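You operate a simulated robot arm through the tools that you are given. There is no shell and no other tool.

You are at the controls of a simulated robot arm. One attempt, no reset.

JOB
Wipe the stain off the sill and stand the blue pot there.
Fine: on the white saucer; use the green cloth and lay it back; set the pot down softly. Set down upright: pot holding a fern. What is to be rubbed or washed off counts as gone when no trace of it is left.
Where things are to end (x, y in the base frame): white saucer within 0.06 m of [0.69, 0.16].

Only the result counts: the job must be done as asked and must still hold three seconds after the hand-in. Knocking over, shifting, dropping, spilling or breaking anything else fails it. Flat cloth is picked up by pressing the open fingertips on it (5 to 10 N) and closing them slowly along it; thin cloth reads only 2 to 8 mm in the jaws.

ROBOT AND FRAMES
A 6-joint arm with a fingered hand, fixed in place. Base frame: the origin is on the floor under the middle of its stand, x ahead of it, y to its left, z up; the work surface is at about z = 0.85. Units: m, rad, N and s.
With the tool pointing down near the work surface it reaches from about 0.3 to 0.92 m from the base axis. Its first joint turns from -2.897 to 2.897 rad. Payload 5 kg.
Tool frame: the origin (TCP) lies between the finger pads and is the grasp point; the fingertips stand 0.037 m ahead of it; z points along the fingers, y is the line along which they close. The gripper opens to 0.124 m; its body begins 0.043 m behind the TCP. The gripper is a hand of 3 fingers: y runs from the thumb to the fingers, the wrist lies at [-0.021, -0.125, -0.215] in the tool frame.
Orientation is told as [roll, pitch, yaw] about the base's x, y, z axes, in that order, counted from this pose: with the fingers straight down and the wrist toward the robot, the tool's x, y and z point along [0, 1, 0], [1, 0, 0] and [0, 0, -1] of the base frame.

CONTROLS
- The arm moves only by the tool step_arm. Its argument "plan" is a list of rows, each a list of 6 numbers: the shift along the base's x, y, z in m, then the turn, a rotation vector about the base's x, y, z in rad. In form: [[tx, ty, tz, ax, ay, az], ...]. A call has 1 to 20 rows; each row shifts and turns the commanded pose from where the row before left it. Each row takes 0.2 s and may step no farther than 0.05 m and 0.15 rad from the row before; otherwise, the whole call is refused. A pose out of reach is approached as far as the arm can. The call stops where the force on the tool passes 40 N (or 10 N more than at its start, if that is more) or the arm is blocked; 0.2 s more then pass. In this call time passes only in rows, and 0.2 s behind the last. The reply holds the time, the measured pose of the TCP, the force on the tool along the base axes, the opening and the grip force, in the units named above and with some noise, with the torque about the TCP (base axes, N m) and any sound that the robot's microphone picked up.
- Cameras (640 x 400 px; columns grow to the right, rows downward): "scene" is fixed at [0.3975, 0.5012, 1.6051]; the picture's right is [-0.91, -0.41, 0.00], its down [-0.33, 0.74, -0.58] and it looks along [0.24, -0.53, -0.82] (base axes); focal length 324 px, centre (320, 200). "wrist" rides on the gripper at [0.072, -0.104, -0.154] in the tool frame; the picture's right is [-0.83, 0.26, -0.49], its down [-0.51, -0.72, 0.47] and it looks along [-0.23, 0.64, 0.73] (tool axes); focal length 243 px, centre (320, 200). There is no depth. A picture from a camera that has moved, and an enlarged one, comes with that camera's place and axes in the base frame and with its lens.
- snapshot(camera): a new picture of that camera. It takes no simulated time.
- set_fingers(index, middle, thumb_bend, thumb_turn): sets how far each is bent, from 0 (flat) to 1 (curled in); at 0.3 the hand is open as for a grip, at 0.7 the pads meet at the TCP. One left out holds its place. A second passes; each finger stops where it meets its share of the squeeze, and holds until it gets a number again. It is the only way to open and close the hand. It gives what a move gives, with no picture; readings hold the bend of each and the force on the fingers (four entries, about 0 where the hand has none), thumb and palm. thumb_turn goes from beside the hand (0) to across from the fingers (1), as for a grip.
- close_up(camera, box): a new picture of the part [left, top, right, bottom] of that camera's present view, enlarged. It takes no simulated time.
- sign_off(): hands the job in; it is judged then, once.

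Places have to be worked out from the pictures, the camera data and where the tool is seen. Open the gripper and draw the arm clear of the work before you hand the job in, unless the task says otherwise.

The tools are called after "Emit:" as name(argument=value, ...) on one line, values as JSON. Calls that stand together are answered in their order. step_arm: Moves the arm, as the interface text tells. Its arguments: {"type":"object","properties":{"plan":{"type":"array"}},"required":["plan"]} The other tools are called the same way: set_fingers (index, middle, thumb_bend, thumb_turn) moves the fingers one by one; snapshot (camera) takes a picture; close_up (camera, box) takes an enlarged picture of a part of a camera's view; sign_off () hands the job in.

At the start:

```text
time_s: 0.0
position: [0.7395, 0.0911, 1.1812]
tcp_rot: [0.0, 0.001, 0.001]
wrist_force: [-0.8, 0.4, -0.6]
torque: [-0.02, -0.01, 0.01]
opening: 0.1234
gripper_force: 0.0
shape: jaw
bend: [0.3, 0.3, 0.3, 0.98]
finger forces: [0.0, 0.0, 0.0, 0.0, 0.1, 0.0]
```

scene: 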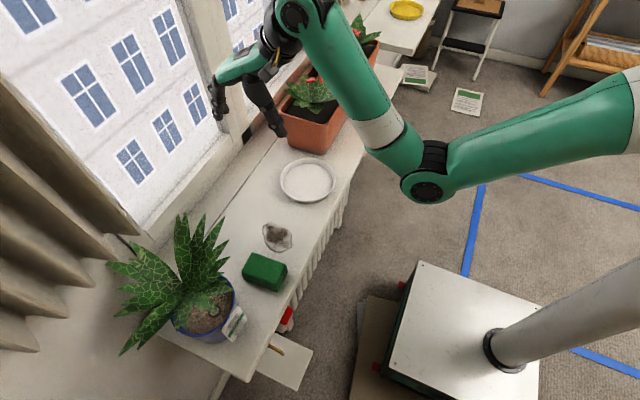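
wrist: 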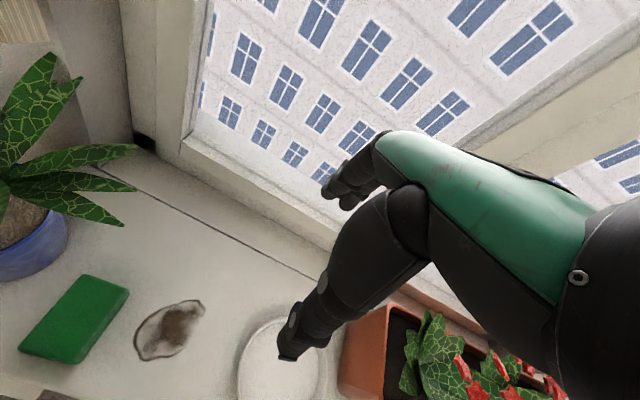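

I'll look closer at the sill first: the pot, cloth, stain and saucer, before any motion.

Emit:
close_up(camera="scene", box=[100, 200, 340, 390])

Emit:
close_up(camera="scene", box=[200, 0, 460, 220])

Emit:
close_up(camera="wrist", box=[0, 200, 320, 400])

```text
2.11 times, centred on (220, 295) of scene
camera zoom: at [0.3975, 0.5012, 1.6051], right [-0.91, -0.41, 0.0], down [-0.33, 0.74, -0.58], along [0.24, -0.53, -0.82], focal length 681 px, centre (530, 0)
```

zoom: 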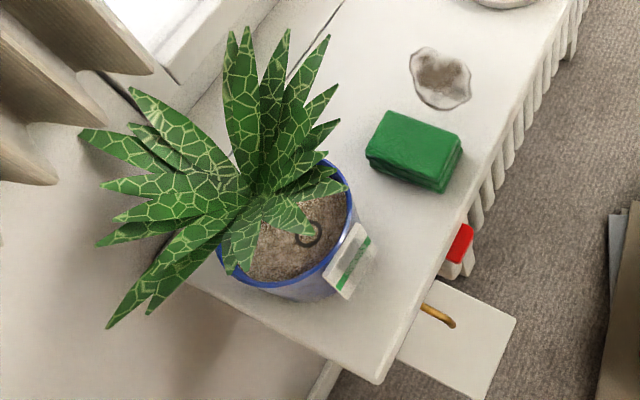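

```text
1.82 times, centred on (330, 110) of scene
camera zoom: at [0.3975, 0.5012, 1.6051], right [-0.91, -0.41, 0.0], down [-0.33, 0.74, -0.58], along [0.24, -0.53, -0.82], focal length 588 px, centre (302, 364)
```

zoom: 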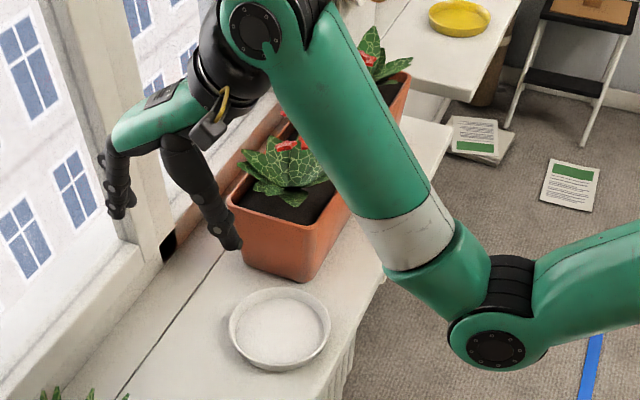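

```text
2.00 times, centred on (160, 300) of wrist
camera zoom: at [0.6345, 0.1638, 1.3351], right [0.26, -0.83, 0.49], down [-0.72, -0.51, -0.47], along [0.64, -0.23, -0.73], focal length 485 px, centre (640, 0)
```

zoom: 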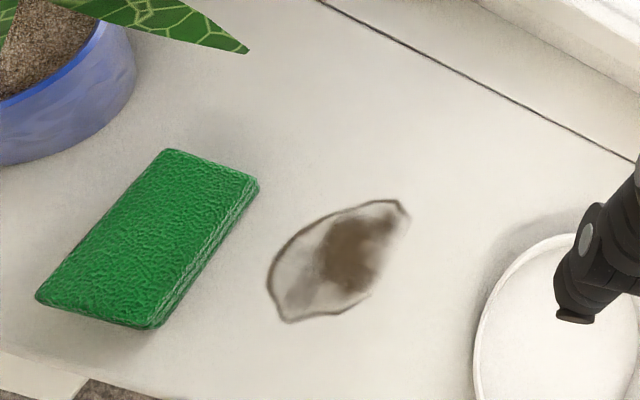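

The cloth looks like a folded pad about 3 cm thick, and the pot carries a label and a ring-like mark. I'll zoom further on those.

Emit:
close_up(camera="scene", box=[170, 265, 260, 350])

Emit:
close_up(camera="scene", box=[230, 210, 320, 300])

Emit:
close_up(camera="wrist", box=[200, 120, 520, 400])

Emit:
close_up(camera="wrist", box=[0, 40, 200, 300])

```text
4.71 times, centred on (215, 308) of scene
camera zoom: at [0.3975, 0.5012, 1.6051], right [-0.91, -0.41, 0.0], down [-0.33, 0.74, -0.58], along [0.24, -0.53, -0.82], focal length 1522 px, centre (814, -306)
```

zoom: 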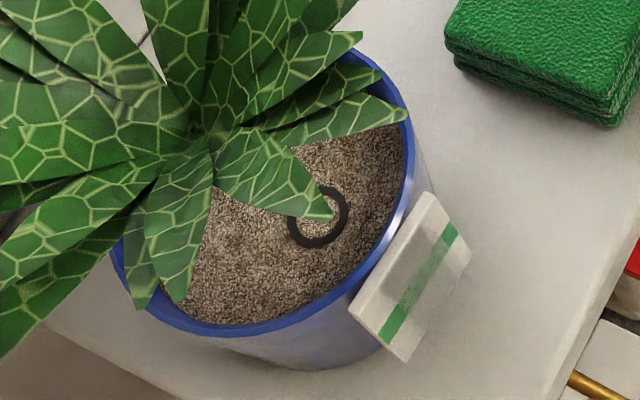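

```text
4.44 times, centred on (275, 255) of scene
camera zoom: at [0.3975, 0.5012, 1.6051], right [-0.91, -0.41, 0.0], down [-0.33, 0.74, -0.58], along [0.24, -0.53, -0.82], focal length 1438 px, centre (520, -44)
```

zoom: 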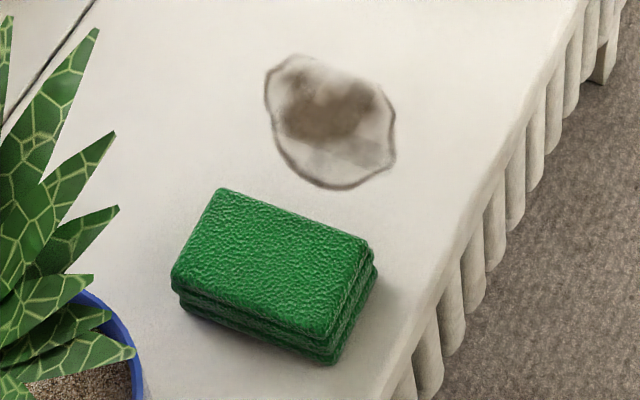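

```text
1.43 times, centred on (360, 260) of wrist
camera zoom: at [0.6345, 0.1638, 1.3351], right [0.26, -0.83, 0.49], down [-0.72, -0.51, -0.47], along [0.64, -0.23, -0.73], focal length 347 px, centre (263, 114)
```

zoom: 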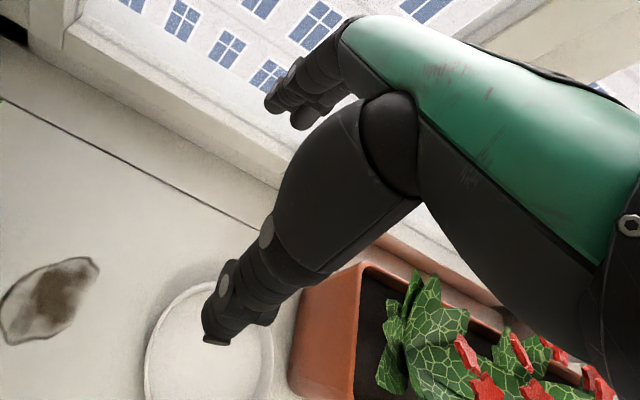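

```text
1.54 times, centred on (100, 170) of wrist
camera zoom: at [0.6345, 0.1638, 1.3351], right [0.26, -0.83, 0.49], down [-0.72, -0.51, -0.47], along [0.64, -0.23, -0.73], focal length 373 px, centre (658, 246)
```

zoom: 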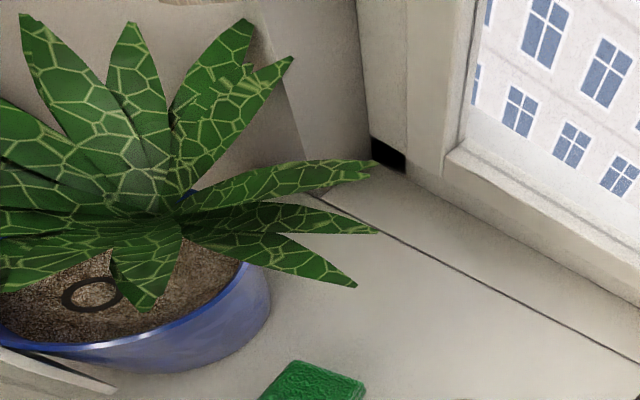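

Triangulating puts the saucer near (0.68, -0.04), the stain near (0.67, 0.17), the cloth near (0.65, 0.27) and the pot axis near (0.70, 0.41) with its rim at about z 0.955. I'll move the hand back and left, clear of the plant, to view the pot with the wrist camera.

Emit:
step_arm(plan=[[-0.045, 0, 0.005, 0, 0, 0], [-0.045, 0, 0.005, 0, 0, 0], [-0.045, 0, 0.005, 0, 0, 0], [-0.045, 0, 0.005, 0, 0, 0], [-0.045, 0, 0.005, 0, 0, 0], [-0.03, 0.03, 0, 0, 0, 0], [0, 0.045, 0, 0, 0, 0], [0, 0.045, 0, 0, 0, 0], [0, 0.045, 0, 0, 0, 0], [0, 0.045, 0, 0, 0, 0], [0, 0.045, 0, 0, 0, 0], [0, 0.045, 0, 0, 0, 0], [0, 0.045, 0, 0, 0, 0]])

```text
time_s: 2.8
position: [0.5372, 0.4393, 1.1087]
tcp_rot: [0.0, 0.001, 0.0]
wrist_force: [0.4, 0.3, -0.7]
torque: [0.03, 0.0, -0.01]
opening: 0.1239
gripper_force: 0.1
shape: jaw
bend: [0.3, 0.3, 0.3, 0.97]
finger forces: [0.0, 0.1, 0.0, 0.0, 0.0, 0.1]
out of reach, approached as far as the arm can: row 2, 3, 4, 5, 6
```

The arm went as far as it could, to (0.537, 0.439, 1.109). Taking pictures from here.

Emit:
snapshot(camera="wrist")

Emit:
snapshot(camera="scene")

```text
taken
camera wrist: at [0.4332, 0.5113, 1.2613], right [0.26, -0.83, 0.49], down [-0.72, -0.51, -0.47], along [0.64, -0.23, -0.73], focal length 243 px, centre (320, 200)
```

wrist: 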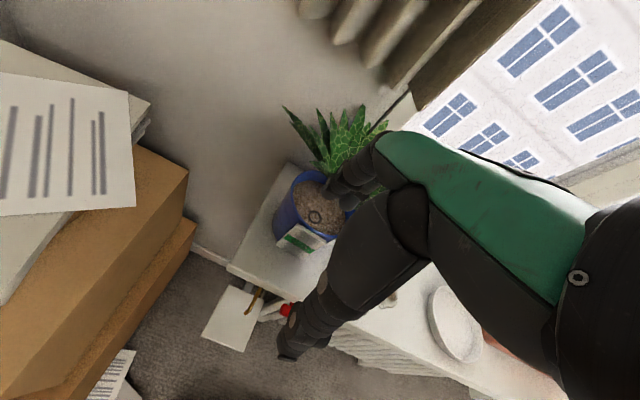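

```text
taken
```

scene: 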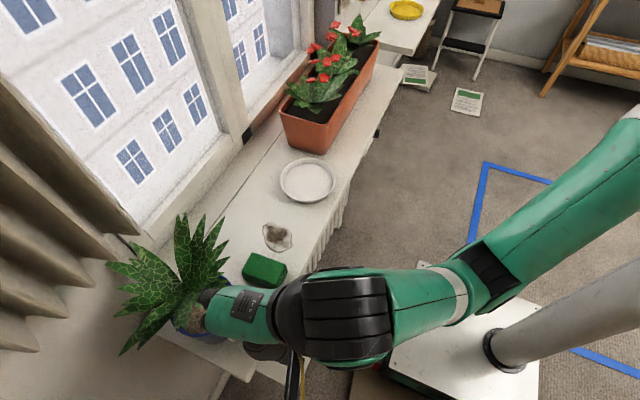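

The pot shows well in the wrist view with its label on the robot side. Zooming in on it and on the fingers.

Emit:
close_up(camera="wrist", box=[220, 90, 420, 270])

Emit:
close_up(camera="scene", box=[90, 200, 410, 400])

```text
2.22 times, centred on (320, 180) of wrist
camera zoom: at [0.4332, 0.5113, 1.2613], right [0.26, -0.83, 0.49], down [-0.72, -0.51, -0.47], along [0.64, -0.23, -0.73], focal length 539 px, centre (320, 244)
```

zoom: 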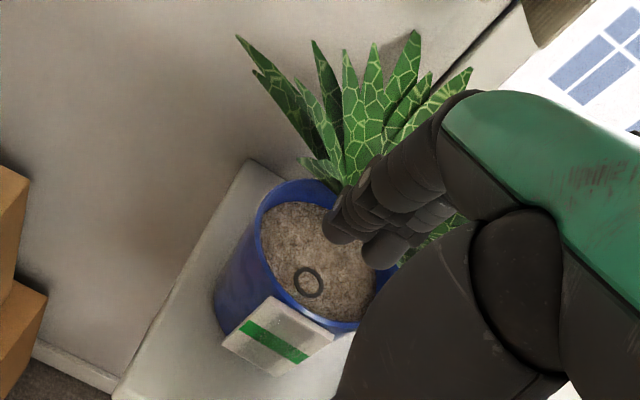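

```text
2.00 times, centred on (250, 300) of scene
camera zoom: at [0.3975, 0.5012, 1.6051], right [-0.91, -0.41, 0.0], down [-0.33, 0.74, -0.58], along [0.24, -0.53, -0.82], focal length 647 px, centre (460, 0)
```

zoom: 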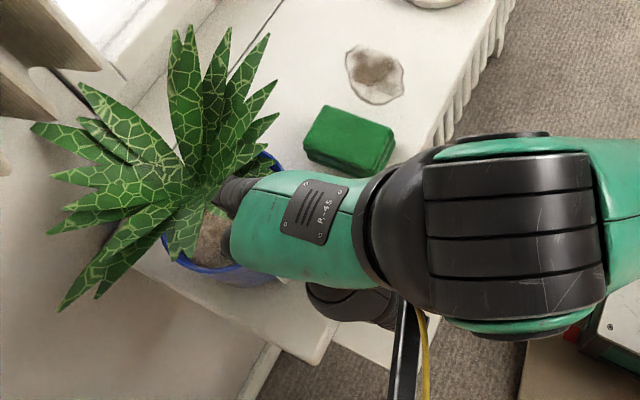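

The label is a card hanging on the pot's robot-side wall (x≈0.63, y 0.38–0.44, z 0.87–0.956), so I need to know the hand's shape well before choosing the grip. I'll lift clear and roll the hand beside the scene camera to view it side-on.

Emit:
step_arm(plan=[[0, 0, 0.035, 0, 0, 0], [0, -0.01, 0.035, 0, 0, 0], [0.005, -0.03, 0.035, 0, 0, 0], [0.02, -0.045, 0.01, 0, 0, 0], [0.02, -0.045, 0, 0, 0, 0], [0.02, -0.045, 0, 0, 0, 0], [0, -0.045, 0, 0, 0, 0], [0, 0, 0, 0.143, 0, 0], [0, 0, 0, 0.143, 0, 0], [0, 0, 0, 0.143, 0, 0], [0, 0, 0, 0.143, 0, 0], [0, 0, 0, 0.143, 0, 0], [0, 0, 0, 0.143, 0, 0], [0, 0, 0, 0.143, 0, 0]])

Emit:
snapshot(camera="scene")

```text
refused: row 4 steps farther than a row can; nothing moved
```

```text
taken
```

scene: 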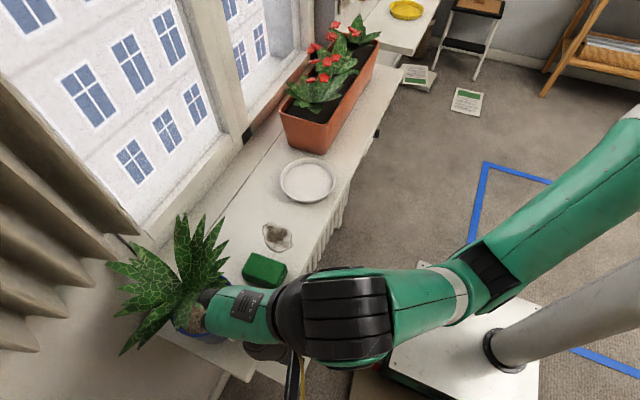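

The call was refused because one row stepped just over 0.05 m. I'll resend it with smaller steps.

Emit:
step_arm(plan=[[0, 0, 0.035, 0, 0, 0], [0, -0.01, 0.035, 0, 0, 0], [0.005, -0.03, 0.035, 0, 0, 0], [0.015, -0.04, 0.01, 0, 0, 0], [0.02, -0.04, 0, 0, 0, 0], [0.02, -0.04, 0, 0, 0, 0], [0, -0.045, 0, 0, 0, 0], [0, 0, 0, 0.143, 0, 0], [0, 0, 0, 0.143, 0, 0], [0, 0, 0, 0.143, 0, 0], [0, 0, 0, 0.143, 0, 0], [0, 0, 0, 0.143, 0, 0], [0, 0, 0, 0.143, 0, 0], [0, 0, 0, 0.143, 0, 0]])

```text
time_s: 5.8
position: [0.6349, 0.2564, 1.1821]
tcp_rot: [1.004, 0.0, 0.001]
wrist_force: [-0.8, 0.0, 0.4]
torque: [-0.02, -0.02, 0.01]
opening: 0.1239
gripper_force: 0.1
shape: jaw
bend: [0.3, 0.3, 0.3, 0.98]
finger forces: [0.0, 0.0, 0.0, 0.0, 0.1, 0.0]
out of reach, approached as far as the arm can: row 2, 3, 4, 7
```

Emit:
snapshot(camera="scene")

Emit:
snapshot(camera="wrist")

```text
taken
```

scene: 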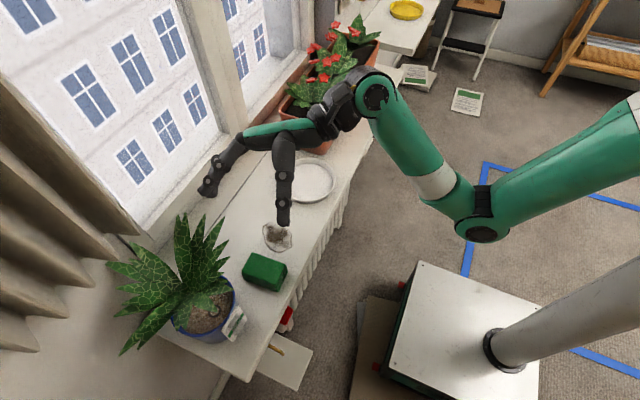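

```text
taken
camera wrist: at [0.5305, 0.1654, 1.3262], right [0.26, -0.86, -0.44], down [-0.72, 0.13, -0.68], along [0.64, 0.49, -0.59], focal length 243 px, centre (320, 200)
```

wrist: 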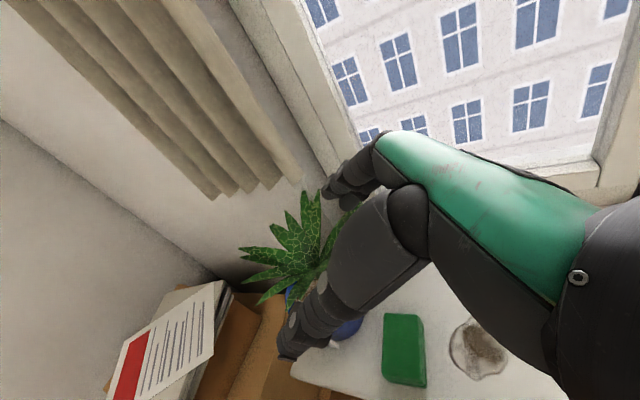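

This side-on view shows the hand well. I'll zoom on it, then test flatter fingers to see whether it opens wider.

Emit:
close_up(camera="scene", box=[180, 60, 400, 240])

Emit:
set_fingers(index=0.0, middle=0.0, thumb_bend=0.0)

Emit:
close_up(camera="scene", box=[180, 60, 400, 240])

Emit:
set_fingers(index=0.5, middle=0.5, thumb_bend=0.5)

Emit:
close_up(camera="scene", box=[180, 60, 400, 240])

```text
2.22 times, centred on (290, 150) of scene
camera zoom: at [0.3975, 0.5012, 1.6051], right [-0.91, -0.41, 0.0], down [-0.33, 0.74, -0.58], along [0.24, -0.53, -0.82], focal length 719 px, centre (387, 311)
```

zoom: 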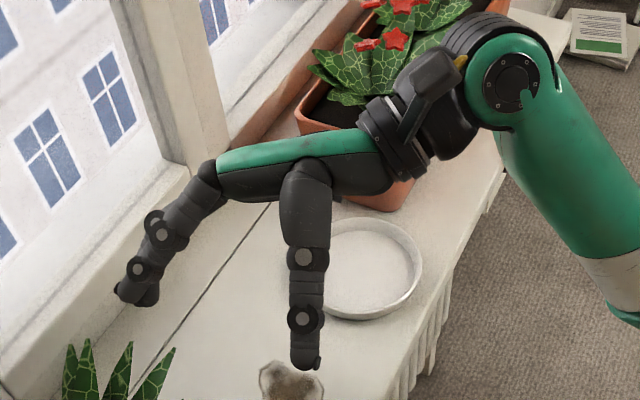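

```text
time_s: 6.8
position: [0.6335, 0.2561, 1.1823]
tcp_rot: [1.0, -0.001, 0.0]
wrist_force: [-0.1, -0.1, -0.8]
torque: [0.0, 0.01, -0.02]
opening: 0.2014
gripper_force: 0.0
shape: fingers
bend: [0.0, 0.0, 0.0, 0.98]
finger forces: [0.1, 0.1, 0.0, 0.0, 0.1, 0.0]
```

```text
2.22 times, centred on (290, 150) of scene
camera zoom: at [0.3975, 0.5012, 1.6051], right [-0.91, -0.41, 0.0], down [-0.33, 0.74, -0.58], along [0.24, -0.53, -0.82], focal length 719 px, centre (387, 311)
```

zoom: 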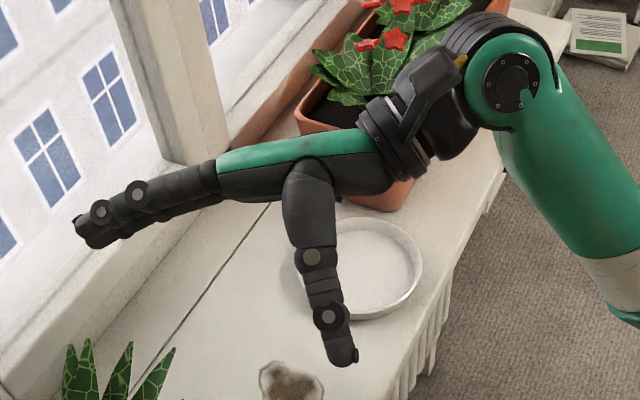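

```text
time_s: 7.8
position: [0.635, 0.2562, 1.1826]
tcp_rot: [1.0, 0.0, 0.002]
wrist_force: [-0.2, -0.3, -0.3]
torque: [0.0, 0.02, -0.04]
opening: 0.0684
gripper_force: 0.1
shape: fingers
bend: [0.5, 0.5, 0.5, 0.98]
finger forces: [0.1, 0.0, 0.0, 0.1, 0.1, 0.0]
```

```text
2.22 times, centred on (290, 150) of scene
camera zoom: at [0.3975, 0.5012, 1.6051], right [-0.91, -0.41, 0.0], down [-0.33, 0.74, -0.58], along [0.24, -0.53, -0.82], focal length 719 px, centre (387, 311)
```

zoom: 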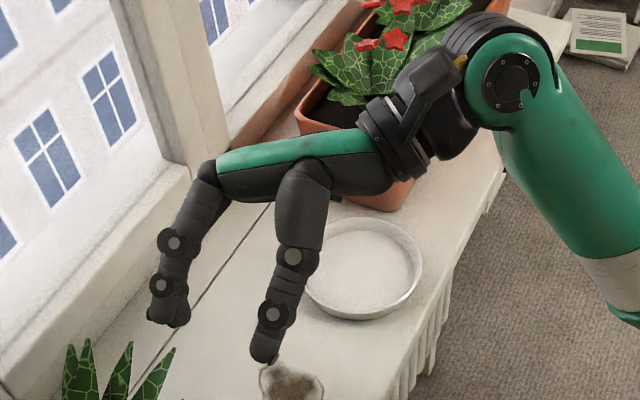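

With flat fingers the hand opens to 0.20 m and the fingers are long (palm about 8 cm behind the TCP), so a front wrap around the pot is feasible. I'll examine the leaf tips and cloth from this viewpoint too.

Emit:
close_up(camera="wrist", box=[230, 170, 530, 400])

Emit:
close_up(camera="wrist", box=[230, 170, 380, 300])

```text
1.74 times, centred on (380, 285) of wrist
camera zoom: at [0.5304, 0.1658, 1.3262], right [0.26, -0.86, -0.43], down [-0.72, 0.12, -0.68], along [0.64, 0.49, -0.59], focal length 422 px, centre (216, 52)
```

zoom: 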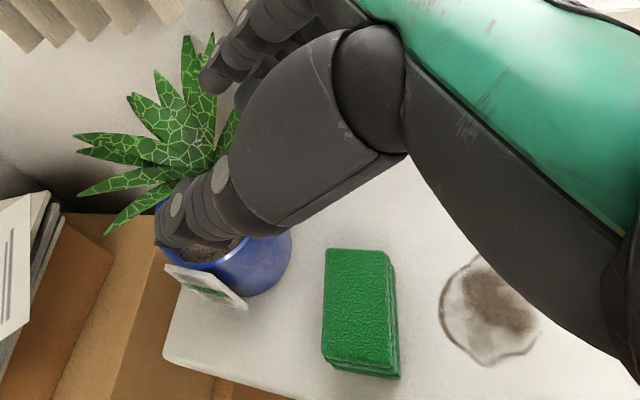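

```text
3.08 times, centred on (305, 235) of wrist
camera zoom: at [0.5304, 0.1658, 1.3262], right [0.26, -0.86, -0.43], down [-0.72, 0.12, -0.68], along [0.64, 0.49, -0.59], focal length 746 px, centre (366, 92)
```

zoom: 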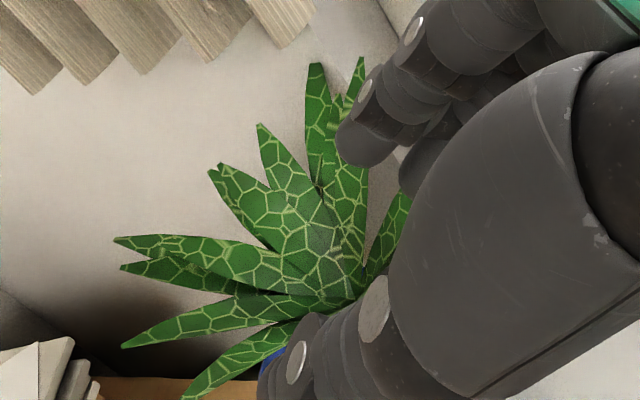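

Leaf tips reach (0.61, 0.37, 1.1–1.19) at the front and (0.72, 0.26, 1.05) to the right, so I must work low and from the −y side. I'll unroll the hand while shifting to y≈0.14, and open the fingers for the 9 cm wide cloth.

Emit:
step_arm(plan=[[0.002, -0.017, 0, -0.143, 0, 0], [0.002, -0.017, 0, -0.143, 0, 0], [0.002, -0.017, 0, -0.143, 0, 0], [0.002, -0.017, 0, -0.143, 0, 0], [0.002, -0.017, 0, -0.143, 0, 0], [0.002, -0.017, 0, -0.143, 0, 0], [0.002, -0.017, 0, -0.143, 0, 0]])

Emit:
set_fingers(index=0.3, middle=0.3, thumb_bend=0.3, thumb_turn=1.0)

```text
time_s: 9.4
position: [0.6538, 0.1388, 1.1757]
tcp_rot: [0.0, -0.002, 0.002]
wrist_force: [0.1, 0.4, 0.5]
torque: [0.02, 0.0, 0.01]
opening: 0.0684
gripper_force: 0.1
shape: fingers
bend: [0.5, 0.5, 0.5, 0.98]
finger forces: [0.0, 0.0, 0.0, 0.1, 0.0, 0.1]
out of reach, approached as far as the arm can: row 7
```

```text
time_s: 10.4
position: [0.655, 0.1392, 1.1747]
tcp_rot: [0.0, -0.005, 0.0]
wrist_force: [-0.1, -0.4, -0.2]
torque: [-0.02, -0.01, -0.01]
opening: 0.1283
gripper_force: 0.0
shape: fingers
bend: [0.3, 0.3, 0.3, 0.98]
finger forces: [0.0, 0.0, 0.0, 0.0, 0.1, 0.0]
```

The hand is upright again at (0.655, 0.139, 1.175). I'll descend beside the cloth to TCP z≈0.91, over the stain area and well clear of leaves and saucer.

Emit:
step_arm(plan=[[0, 0, -0.045, 0, 0, 0], [0, 0, -0.045, 0, 0, 0], [0, 0, -0.045, 0, 0, 0], [0, 0, -0.045, 0, 0, 0], [0, 0, -0.045, 0, 0, 0], [0, 0, -0.03, 0, 0, 0]])

Emit:
snapshot(camera="wrist")

Emit:
close_up(camera="scene", box=[180, 100, 400, 300])

```text
time_s: 11.8
position: [0.6562, 0.1348, 0.9212]
tcp_rot: [0.001, 0.0, -0.001]
wrist_force: [-0.8, -0.2, 0.7]
torque: [-0.01, 0.01, 0.0]
opening: 0.1284
gripper_force: 0.0
shape: fingers
bend: [0.3, 0.3, 0.3, 0.98]
finger forces: [0.0, 0.1, 0.0, 0.0, 0.0, 0.1]
```

```text
taken
camera wrist: at [0.5514, 0.2073, 1.0755], right [0.26, -0.83, 0.49], down [-0.72, -0.51, -0.47], along [0.64, -0.23, -0.73], focal length 243 px, centre (320, 200)
```

wrist: 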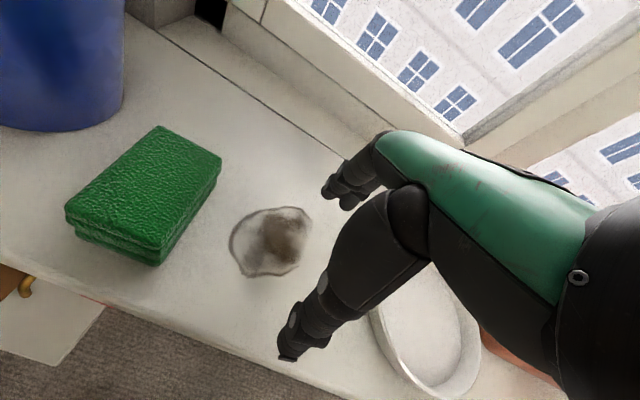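

```text
2.00 times, centred on (290, 200) of scene
camera zoom: at [0.3975, 0.5012, 1.6051], right [-0.91, -0.41, 0.0], down [-0.33, 0.74, -0.58], along [0.24, -0.53, -0.82], focal length 647 px, centre (380, 200)
```

zoom: 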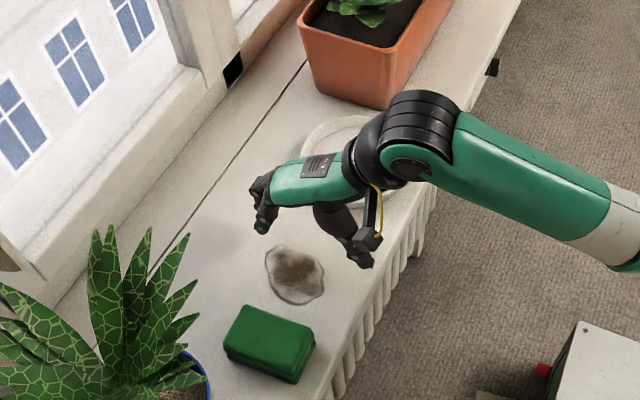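

The cloth measures about 0.097 × 0.063 × 0.035 m centred near (0.651, 0.272). I'll lower a little more and slide in from −y so thumb and fingers straddle its long ends.

Emit:
step_arm(plan=[[-0.004, 0, -0.01, 0, 0, 0], [0, 0, -0.008, 0, 0, 0], [0, 0.03, 0, 0, 0, 0], [0, 0.03, 0, 0, 0, 0]])

Emit:
snapshot(camera="wrist")

Emit:
close_up(camera="scene", box=[180, 140, 360, 300])

```text
time_s: 12.8
position: [0.6526, 0.1966, 0.9026]
tcp_rot: [-0.001, -0.001, -0.001]
wrist_force: [0.7, -0.5, -0.5]
torque: [-0.01, 0.01, 0.02]
opening: 0.1285
gripper_force: 0.1
shape: fingers
bend: [0.3, 0.3, 0.3, 0.98]
finger forces: [0.1, 0.0, 0.0, 0.1, 0.0, 0.0]
```

```text
taken
camera wrist: at [0.5473, 0.269, 1.0557], right [0.26, -0.83, 0.49], down [-0.72, -0.51, -0.47], along [0.64, -0.23, -0.73], focal length 243 px, centre (320, 200)
```

wrist: 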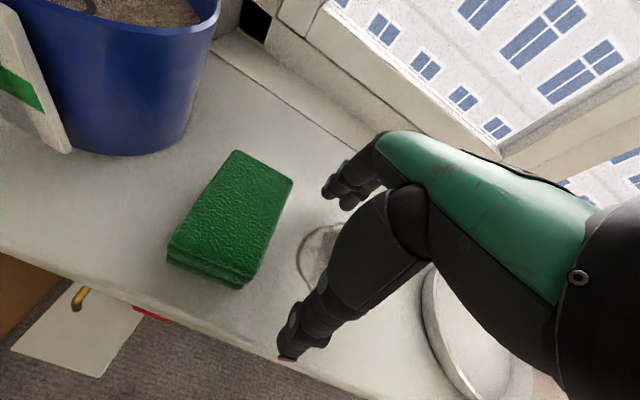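

```text
2.50 times, centred on (270, 220) of scene
camera zoom: at [0.3975, 0.5012, 1.6051], right [-0.91, -0.41, 0.0], down [-0.33, 0.74, -0.58], along [0.24, -0.53, -0.82], focal length 809 px, centre (445, 150)
```

zoom: 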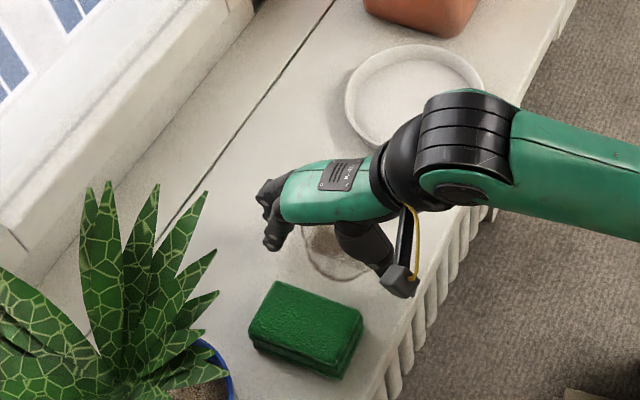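

Thumb (x≈0.59) and fingers (x≈0.716) straddle the cloth's ends with about 15 mm clearance each. Sliding on to y≈0.266.

Emit:
step_arm(plan=[[0, 0.025, 0, 0, 0, 0], [0, 0.025, 0, 0, 0, 0], [0, 0.02, 0, 0, 0, 0]])

Emit:
snapshot(camera="wrist")

Emit:
close_up(camera="scene", box=[160, 180, 340, 340])

```text
time_s: 13.6
position: [0.648, 0.2684, 0.9014]
tcp_rot: [0.0, 0.001, -0.002]
wrist_force: [-0.3, -0.1, 0.4]
torque: [0.04, -0.01, 0.0]
opening: 0.1283
gripper_force: 0.1
shape: fingers
bend: [0.3, 0.3, 0.3, 0.98]
finger forces: [0.0, 0.0, 0.1, 0.0, 0.1, 0.0]
```

```text
taken
camera wrist: at [0.5436, 0.3401, 1.0555], right [0.26, -0.83, 0.49], down [-0.72, -0.51, -0.47], along [0.64, -0.23, -0.73], focal length 243 px, centre (320, 200)
```

wrist: 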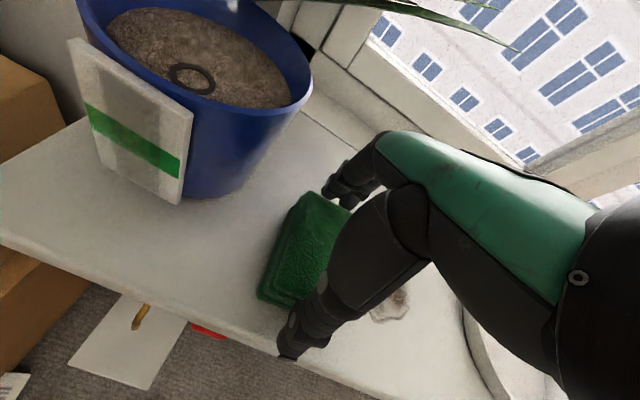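

```text
2.50 times, centred on (250, 260) of scene
camera zoom: at [0.3975, 0.5012, 1.6051], right [-0.91, -0.41, 0.0], down [-0.33, 0.74, -0.58], along [0.24, -0.53, -0.82], focal length 809 px, centre (495, 50)
```

zoom: 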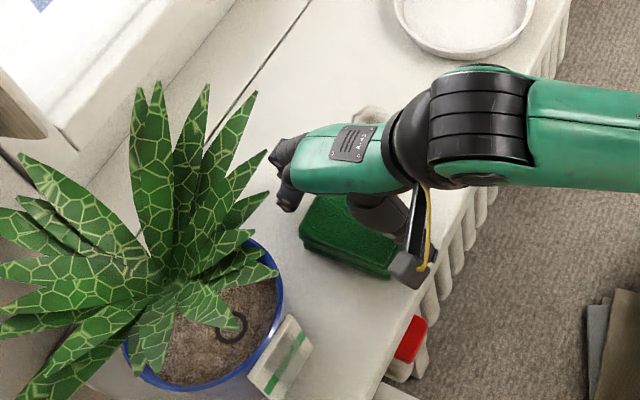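

The cloth lies between thumb and fingers. I'll lower 8 mm so the tips are near the sill, then close on the cloth.

Emit:
step_arm(plan=[[0.003, 0.002, -0.004, 0, 0, 0], [0, 0, -0.004, 0, 0, 0]])

Emit:
set_fingers(index=0.5, middle=0.5, thumb_bend=0.5)

Emit:
snapshot(camera="wrist")

Emit:
close_up(camera="scene", box=[160, 180, 340, 340])

```text
time_s: 14.2
position: [0.6525, 0.2699, 0.8949]
tcp_rot: [-0.001, -0.001, -0.002]
wrist_force: [-0.6, -0.2, -0.2]
torque: [-0.02, 0.03, -0.03]
opening: 0.1291
gripper_force: 0.1
shape: fingers
bend: [0.3, 0.3, 0.3, 0.98]
finger forces: [0.1, 0.0, 0.1, 0.0, 0.4, 0.0]
```

```text
time_s: 15.2
position: [0.6531, 0.2694, 0.8945]
tcp_rot: [0.002, -0.003, -0.001]
wrist_force: [2.9, 0.0, 4.0]
torque: [-0.02, -0.33, -0.01]
opening: 0.1068
gripper_force: 27.4
shape: fingers
bend: [0.38, 0.43, 0.39, 0.99]
finger forces: [18.6, 9.7, 0.0, 0.1, 26.1, 0.0]
```

```text
taken
camera wrist: at [0.5474, 0.342, 1.0485], right [0.26, -0.83, 0.49], down [-0.72, -0.51, -0.47], along [0.64, -0.23, -0.73], focal length 243 px, centre (320, 200)
```

wrist: 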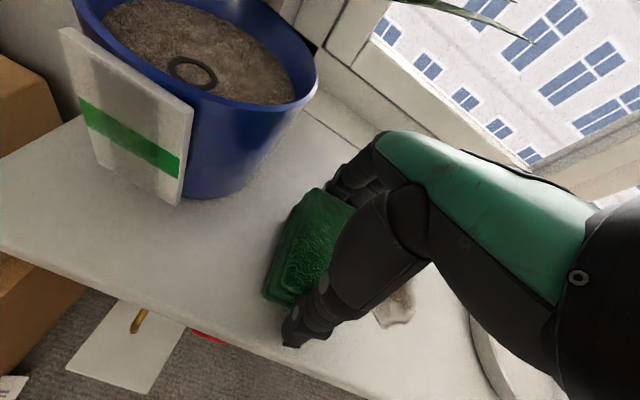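

```text
2.50 times, centred on (250, 260) of scene
camera zoom: at [0.3975, 0.5012, 1.6051], right [-0.91, -0.41, 0.0], down [-0.33, 0.74, -0.58], along [0.24, -0.53, -0.82], focal length 809 px, centre (495, 50)
```

zoom: 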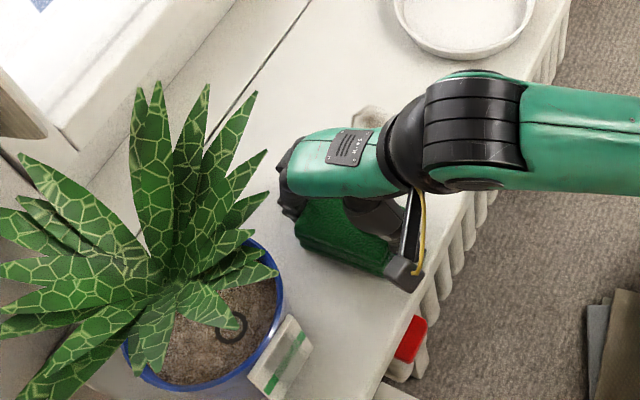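

The cloth is gripped at about 27 N. I'll press it slightly onto the sill and start dragging it toward the stain in −y, watching the vertical force.

Emit:
step_arm(plan=[[0, 0, -0.002, 0, 0, 0], [0, -0.015, 0, 0, 0, 0], [0, -0.02, 0, 0, 0, 0]])

Emit:
snapshot(camera="wrist")

```text
time_s: 16.0
position: [0.6502, 0.2338, 0.8942]
tcp_rot: [0.001, 0.0, 0.0]
wrist_force: [-0.4, 4.4, 8.0]
torque: [0.01, -0.39, 0.15]
opening: 0.1064
gripper_force: 26.9
shape: fingers
bend: [0.38, 0.43, 0.39, 0.99]
finger forces: [17.8, 9.3, 0.1, 0.0, 27.1, 0.0]
```

```text
taken
camera wrist: at [0.5469, 0.3053, 1.0486], right [0.26, -0.83, 0.49], down [-0.72, -0.51, -0.47], along [0.64, -0.23, -0.73], focal length 243 px, centre (320, 200)
```

wrist: 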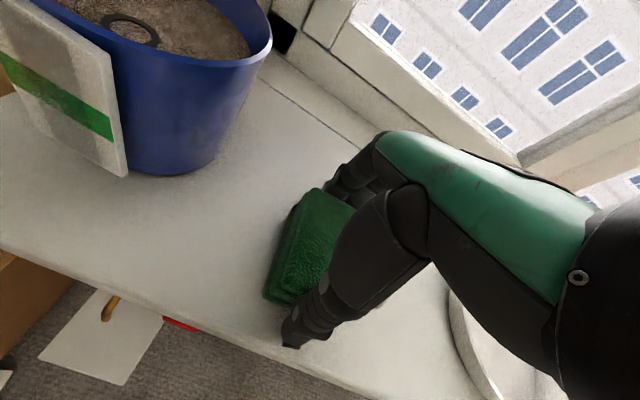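

The cloth follows the hand with about 8 N of pressure and no slip. Continuing the first stroke across the stain to y≈0.115.

Emit:
step_arm(plan=[[0, -0.02, 0, 0, 0, 0], [0, -0.02, 0, 0, 0, 0], [0, -0.02, 0, 0, 0, 0], [0, -0.02, 0, 0, 0, 0], [0, -0.02, 0, 0, 0, 0], [0, -0.018, 0, 0, 0, 0]])

Emit:
snapshot(camera="wrist")

Emit:
close_up(camera="scene", box=[180, 140, 360, 300])

```text
time_s: 17.4
position: [0.6528, 0.1165, 0.8953]
tcp_rot: [-0.001, -0.002, -0.001]
wrist_force: [-0.1, 5.3, 14.0]
torque: [0.06, -0.68, 0.28]
opening: 0.1063
gripper_force: 27.9
shape: fingers
bend: [0.38, 0.43, 0.39, 0.99]
finger forces: [18.5, 9.8, 0.0, 0.0, 27.1, 0.0]
```

```text
taken
camera wrist: at [0.5482, 0.1885, 1.0479], right [0.26, -0.83, 0.49], down [-0.72, -0.51, -0.47], along [0.64, -0.23, -0.73], focal length 243 px, centre (320, 200)
```

wrist: 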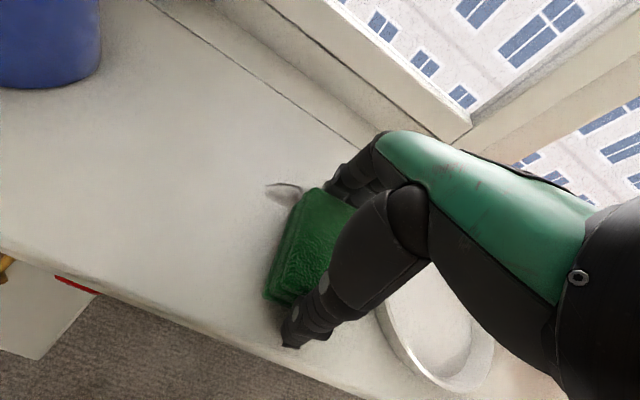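

```text
2.50 times, centred on (270, 220) of scene
camera zoom: at [0.3975, 0.5012, 1.6051], right [-0.91, -0.41, 0.0], down [-0.33, 0.74, -0.58], along [0.24, -0.53, -0.82], focal length 809 px, centre (445, 150)
```

zoom: 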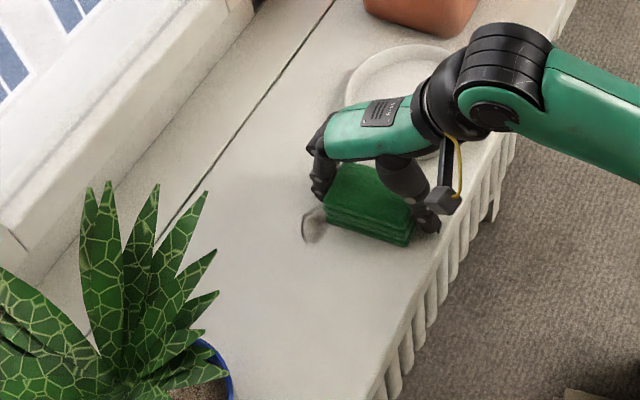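

The first stroke removed everything except a strip at x > 0.69. I'll shift the cloth +x by 4.5 cm and stroke back in +y over the remainder.

Emit:
step_arm(plan=[[0.015, 0, 0.0005, 0, 0, 0], [0.015, 0, 0.0005, 0, 0, 0], [0.015, 0, 0, 0, 0, 0], [0, 0.02, 0, 0, 0, 0], [0, 0.02, 0, 0, 0, 0], [0, 0.02, 0, 0, 0, 0], [0, 0.02, 0, 0, 0, 0], [0, 0.02, 0, 0, 0, 0]])

Emit:
snapshot(camera="wrist")

Emit:
close_up(camera="scene", box=[180, 140, 360, 300])

```text
time_s: 19.2
position: [0.6992, 0.2186, 0.8952]
tcp_rot: [0.001, 0.001, 0.0]
wrist_force: [-0.6, -1.0, 3.5]
torque: [0.03, -0.21, -0.06]
opening: 0.1062
gripper_force: 25.7
shape: fingers
bend: [0.4, 0.44, 0.4, 0.99]
finger forces: [17.6, 8.0, 0.0, 0.0, 26.0, 0.1]
```

```text
taken
camera wrist: at [0.5944, 0.29, 1.0489], right [0.26, -0.83, 0.49], down [-0.72, -0.51, -0.47], along [0.64, -0.23, -0.73], focal length 243 px, centre (320, 200)
```

wrist: 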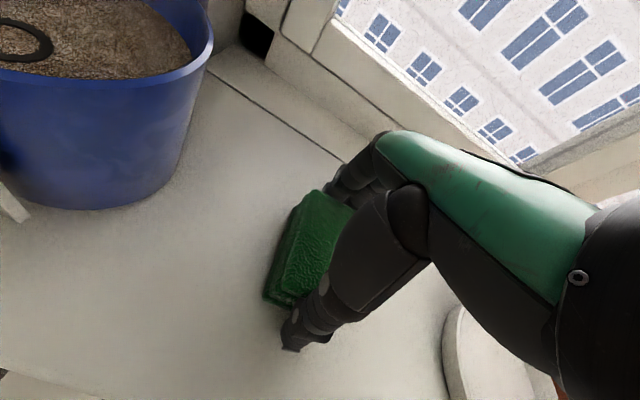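

```text
2.50 times, centred on (270, 220) of scene
camera zoom: at [0.3975, 0.5012, 1.6051], right [-0.91, -0.41, 0.0], down [-0.33, 0.74, -0.58], along [0.24, -0.53, -0.82], focal length 809 px, centre (445, 150)
```

zoom: 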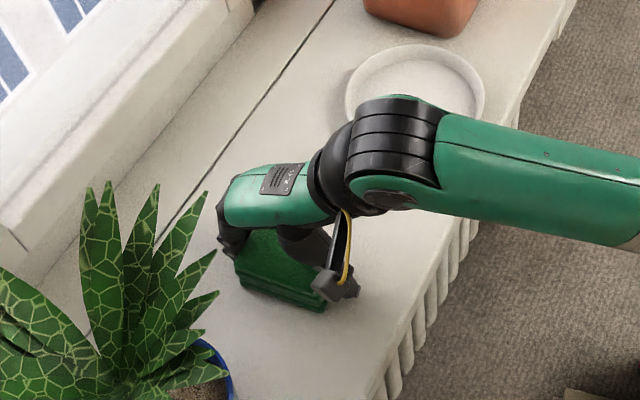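

No stain is visible in the scene view now, but the hand hides part. I'll make another pass with a bit more pressure at x≈0.70, then come back at x≈0.675.

Emit:
step_arm(plan=[[0, 0, -0.001, 0, 0, 0], [0, -0.02, 0, 0, 0, 0], [0, -0.02, 0, 0, 0, 0], [0, -0.02, 0, 0, 0, 0], [0, -0.02, 0, 0, 0, 0], [0, -0.02, 0, 0, 0, 0], [-0.014, 0, 0, 0, 0, 0], [-0.012, 0, 0, 0, 0, 0], [0, 0.02, 0, 0, 0, 0], [0, 0.02, 0, 0, 0, 0], [0, 0.02, 0, 0, 0, 0], [0, 0.02, 0, 0, 0, 0], [0, 0.02, 0, 0, 0, 0], [0, 0.02, 0, 0, 0, 0]])

Emit:
snapshot(camera="wrist")

Emit:
close_up(camera="scene", box=[180, 140, 360, 300])

```text
time_s: 22.2
position: [0.6706, 0.2376, 0.8948]
tcp_rot: [0.001, 0.001, -0.001]
wrist_force: [-0.9, -7.6, 19.2]
torque: [-0.02, -0.68, -0.28]
opening: 0.1063
gripper_force: 28.9
shape: fingers
bend: [0.39, 0.44, 0.4, 0.99]
finger forces: [19.3, 9.1, 0.0, 0.0, 28.3, 0.0]
```

```text
taken
camera wrist: at [0.5655, 0.3096, 1.0475], right [0.26, -0.83, 0.49], down [-0.72, -0.51, -0.47], along [0.64, -0.23, -0.73], focal length 243 px, centre (320, 200)
```

wrist: 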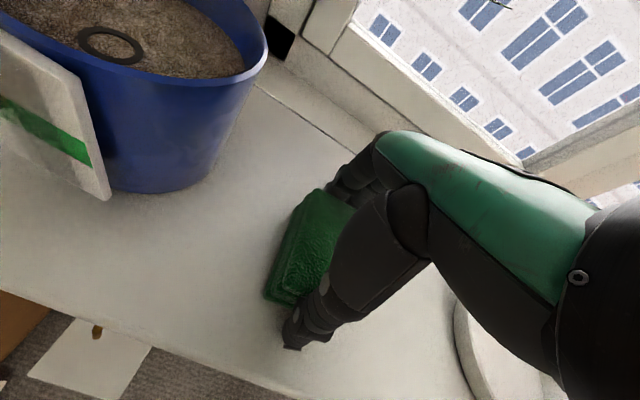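

```text
2.50 times, centred on (270, 220) of scene
camera zoom: at [0.3975, 0.5012, 1.6051], right [-0.91, -0.41, 0.0], down [-0.33, 0.74, -0.58], along [0.24, -0.53, -0.82], focal length 809 px, centre (445, 150)
```

zoom: 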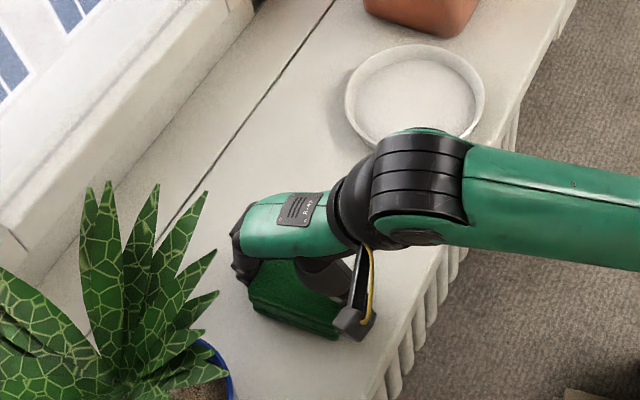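

Strong contact (19 N) held on that pass. Now I'll carry the cloth back to its original place at TCP (0.6525, 0.270), easing the pressure, and check the wiped area.

Emit:
step_arm(plan=[[-0.009, 0.016, 0.001, 0, 0, 0], [-0.009, 0.016, 0.0005, 0, 0, 0]])

Emit:
close_up(camera="scene", box=[180, 140, 360, 300])

Emit:
snapshot(camera="wrist")

```text
time_s: 22.8
position: [0.6522, 0.2687, 0.8938]
tcp_rot: [0.0, 0.002, -0.001]
wrist_force: [2.4, -2.7, 7.2]
torque: [0.01, -0.43, -0.13]
opening: 0.1061
gripper_force: 26.9
shape: fingers
bend: [0.39, 0.44, 0.4, 0.99]
finger forces: [19.0, 8.7, 0.0, 0.1, 25.7, 0.0]
```

```text
2.50 times, centred on (270, 220) of scene
camera zoom: at [0.3975, 0.5012, 1.6051], right [-0.91, -0.41, 0.0], down [-0.33, 0.74, -0.58], along [0.24, -0.53, -0.82], focal length 809 px, centre (445, 150)
```

zoom: 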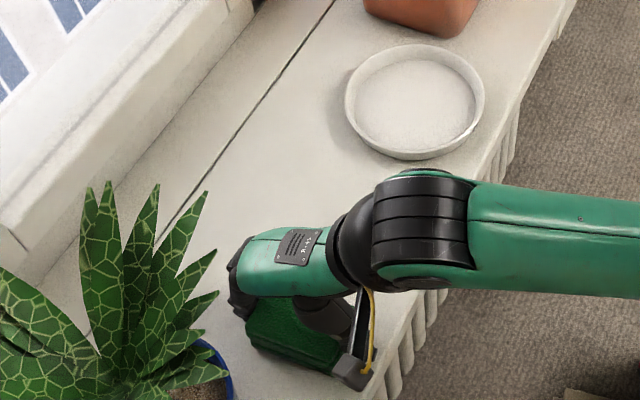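

```text
taken
camera wrist: at [0.5486, 0.3414, 1.0484], right [0.26, -0.83, 0.49], down [-0.72, -0.51, -0.47], along [0.64, -0.23, -0.73], focal length 243 px, centre (320, 200)
```

wrist: 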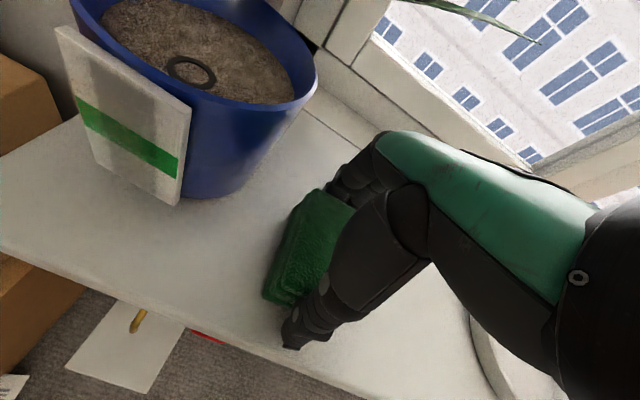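

The cloth is back at its original spot (same hand pose as when I gripped it). I'll open the hand, then check the cloth and sill.

Emit:
set_fingers(index=0.3, middle=0.3, thumb_bend=0.3)

Emit:
step_arm(plan=[[0, 0, 0.004, 0, 0, 0], [-0.003, 0, 0.003, 0, 0, 0]])

Emit:
snapshot(camera="wrist")

Emit:
close_up(camera="scene", box=[180, 140, 360, 300])

```text
time_s: 23.8
position: [0.6531, 0.2706, 0.895]
tcp_rot: [0.0, 0.001, 0.0]
wrist_force: [0.0, 0.2, -1.3]
torque: [-0.01, 0.01, 0.02]
opening: 0.1282
gripper_force: 0.1
shape: fingers
bend: [0.3, 0.3, 0.3, 0.98]
finger forces: [0.0, 0.0, 0.0, 0.0, 0.1, 0.0]
```

```text
time_s: 24.4
position: [0.6506, 0.2702, 0.9019]
tcp_rot: [0.0, 0.0, 0.002]
wrist_force: [0.3, 0.3, 0.0]
torque: [0.02, 0.0, -0.01]
opening: 0.1282
gripper_force: 0.1
shape: fingers
bend: [0.3, 0.3, 0.3, 0.98]
finger forces: [0.0, 0.1, 0.0, 0.0, 0.0, 0.0]
```

```text
taken
camera wrist: at [0.5468, 0.3413, 1.0555], right [0.26, -0.83, 0.49], down [-0.72, -0.51, -0.47], along [0.64, -0.23, -0.73], focal length 243 px, centre (320, 200)
```

wrist: 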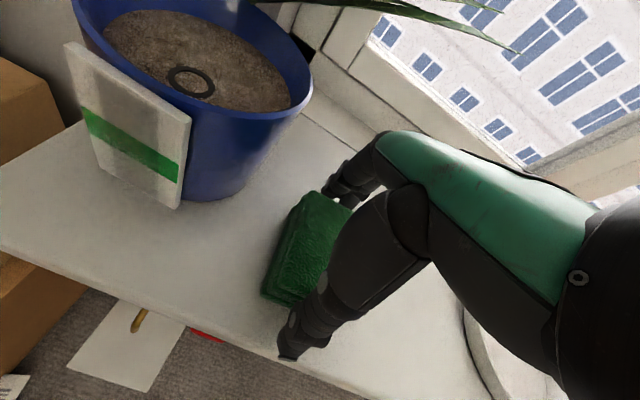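

```text
2.50 times, centred on (270, 220) of scene
camera zoom: at [0.3975, 0.5012, 1.6051], right [-0.91, -0.41, 0.0], down [-0.33, 0.74, -0.58], along [0.24, -0.53, -0.82], focal length 809 px, centre (445, 150)
```

zoom: 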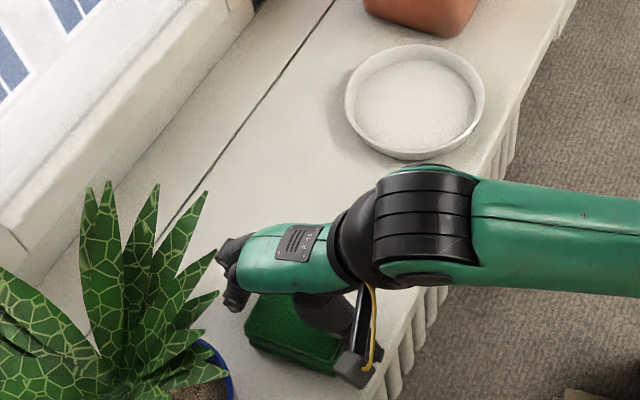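

The cloth lies where it was. I'll slide the hand out in −y the way it came in, then rise to inspect.

Emit:
step_arm(plan=[[0, -0.02, 0, 0, 0, 0], [0, -0.03, 0, 0, 0, 0], [0, -0.03, 0, 0, 0, 0], [0, -0.03, 0, 0, 0, 0], [0, -0.03, 0, 0, 0, 0], [0, -0.03, 0.02, 0, 0, 0], [0, -0.02, 0.04, 0, 0, 0], [0, -0.02, 0.045, 0, 0, 0]])

Emit:
snapshot(camera="wrist")

Emit:
close_up(camera="scene", box=[180, 140, 360, 300])

```text
time_s: 26.2
position: [0.6514, 0.061, 1.009]
tcp_rot: [0.0, 0.002, 0.0]
wrist_force: [0.6, 0.7, 1.0]
torque: [-0.01, 0.0, 0.01]
opening: 0.1284
gripper_force: 0.0
shape: fingers
bend: [0.3, 0.3, 0.3, 0.98]
finger forces: [0.0, 0.0, 0.1, 0.0, 0.0, 0.0]
```

```text
taken
camera wrist: at [0.5477, 0.1323, 1.1626], right [0.26, -0.83, 0.49], down [-0.72, -0.51, -0.47], along [0.64, -0.23, -0.73], focal length 243 px, centre (320, 200)
```

wrist: 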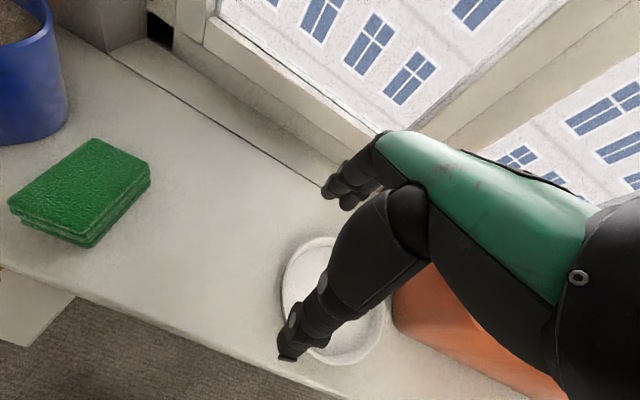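

```text
2.50 times, centred on (270, 220) of scene
camera zoom: at [0.3975, 0.5012, 1.6051], right [-0.91, -0.41, 0.0], down [-0.33, 0.74, -0.58], along [0.24, -0.53, -0.82], focal length 809 px, centre (445, 150)
```

zoom: 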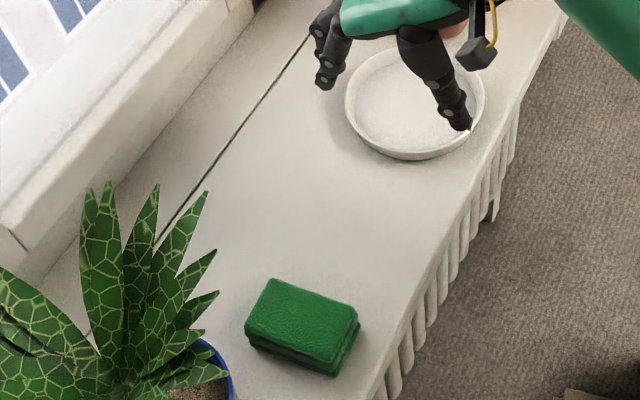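

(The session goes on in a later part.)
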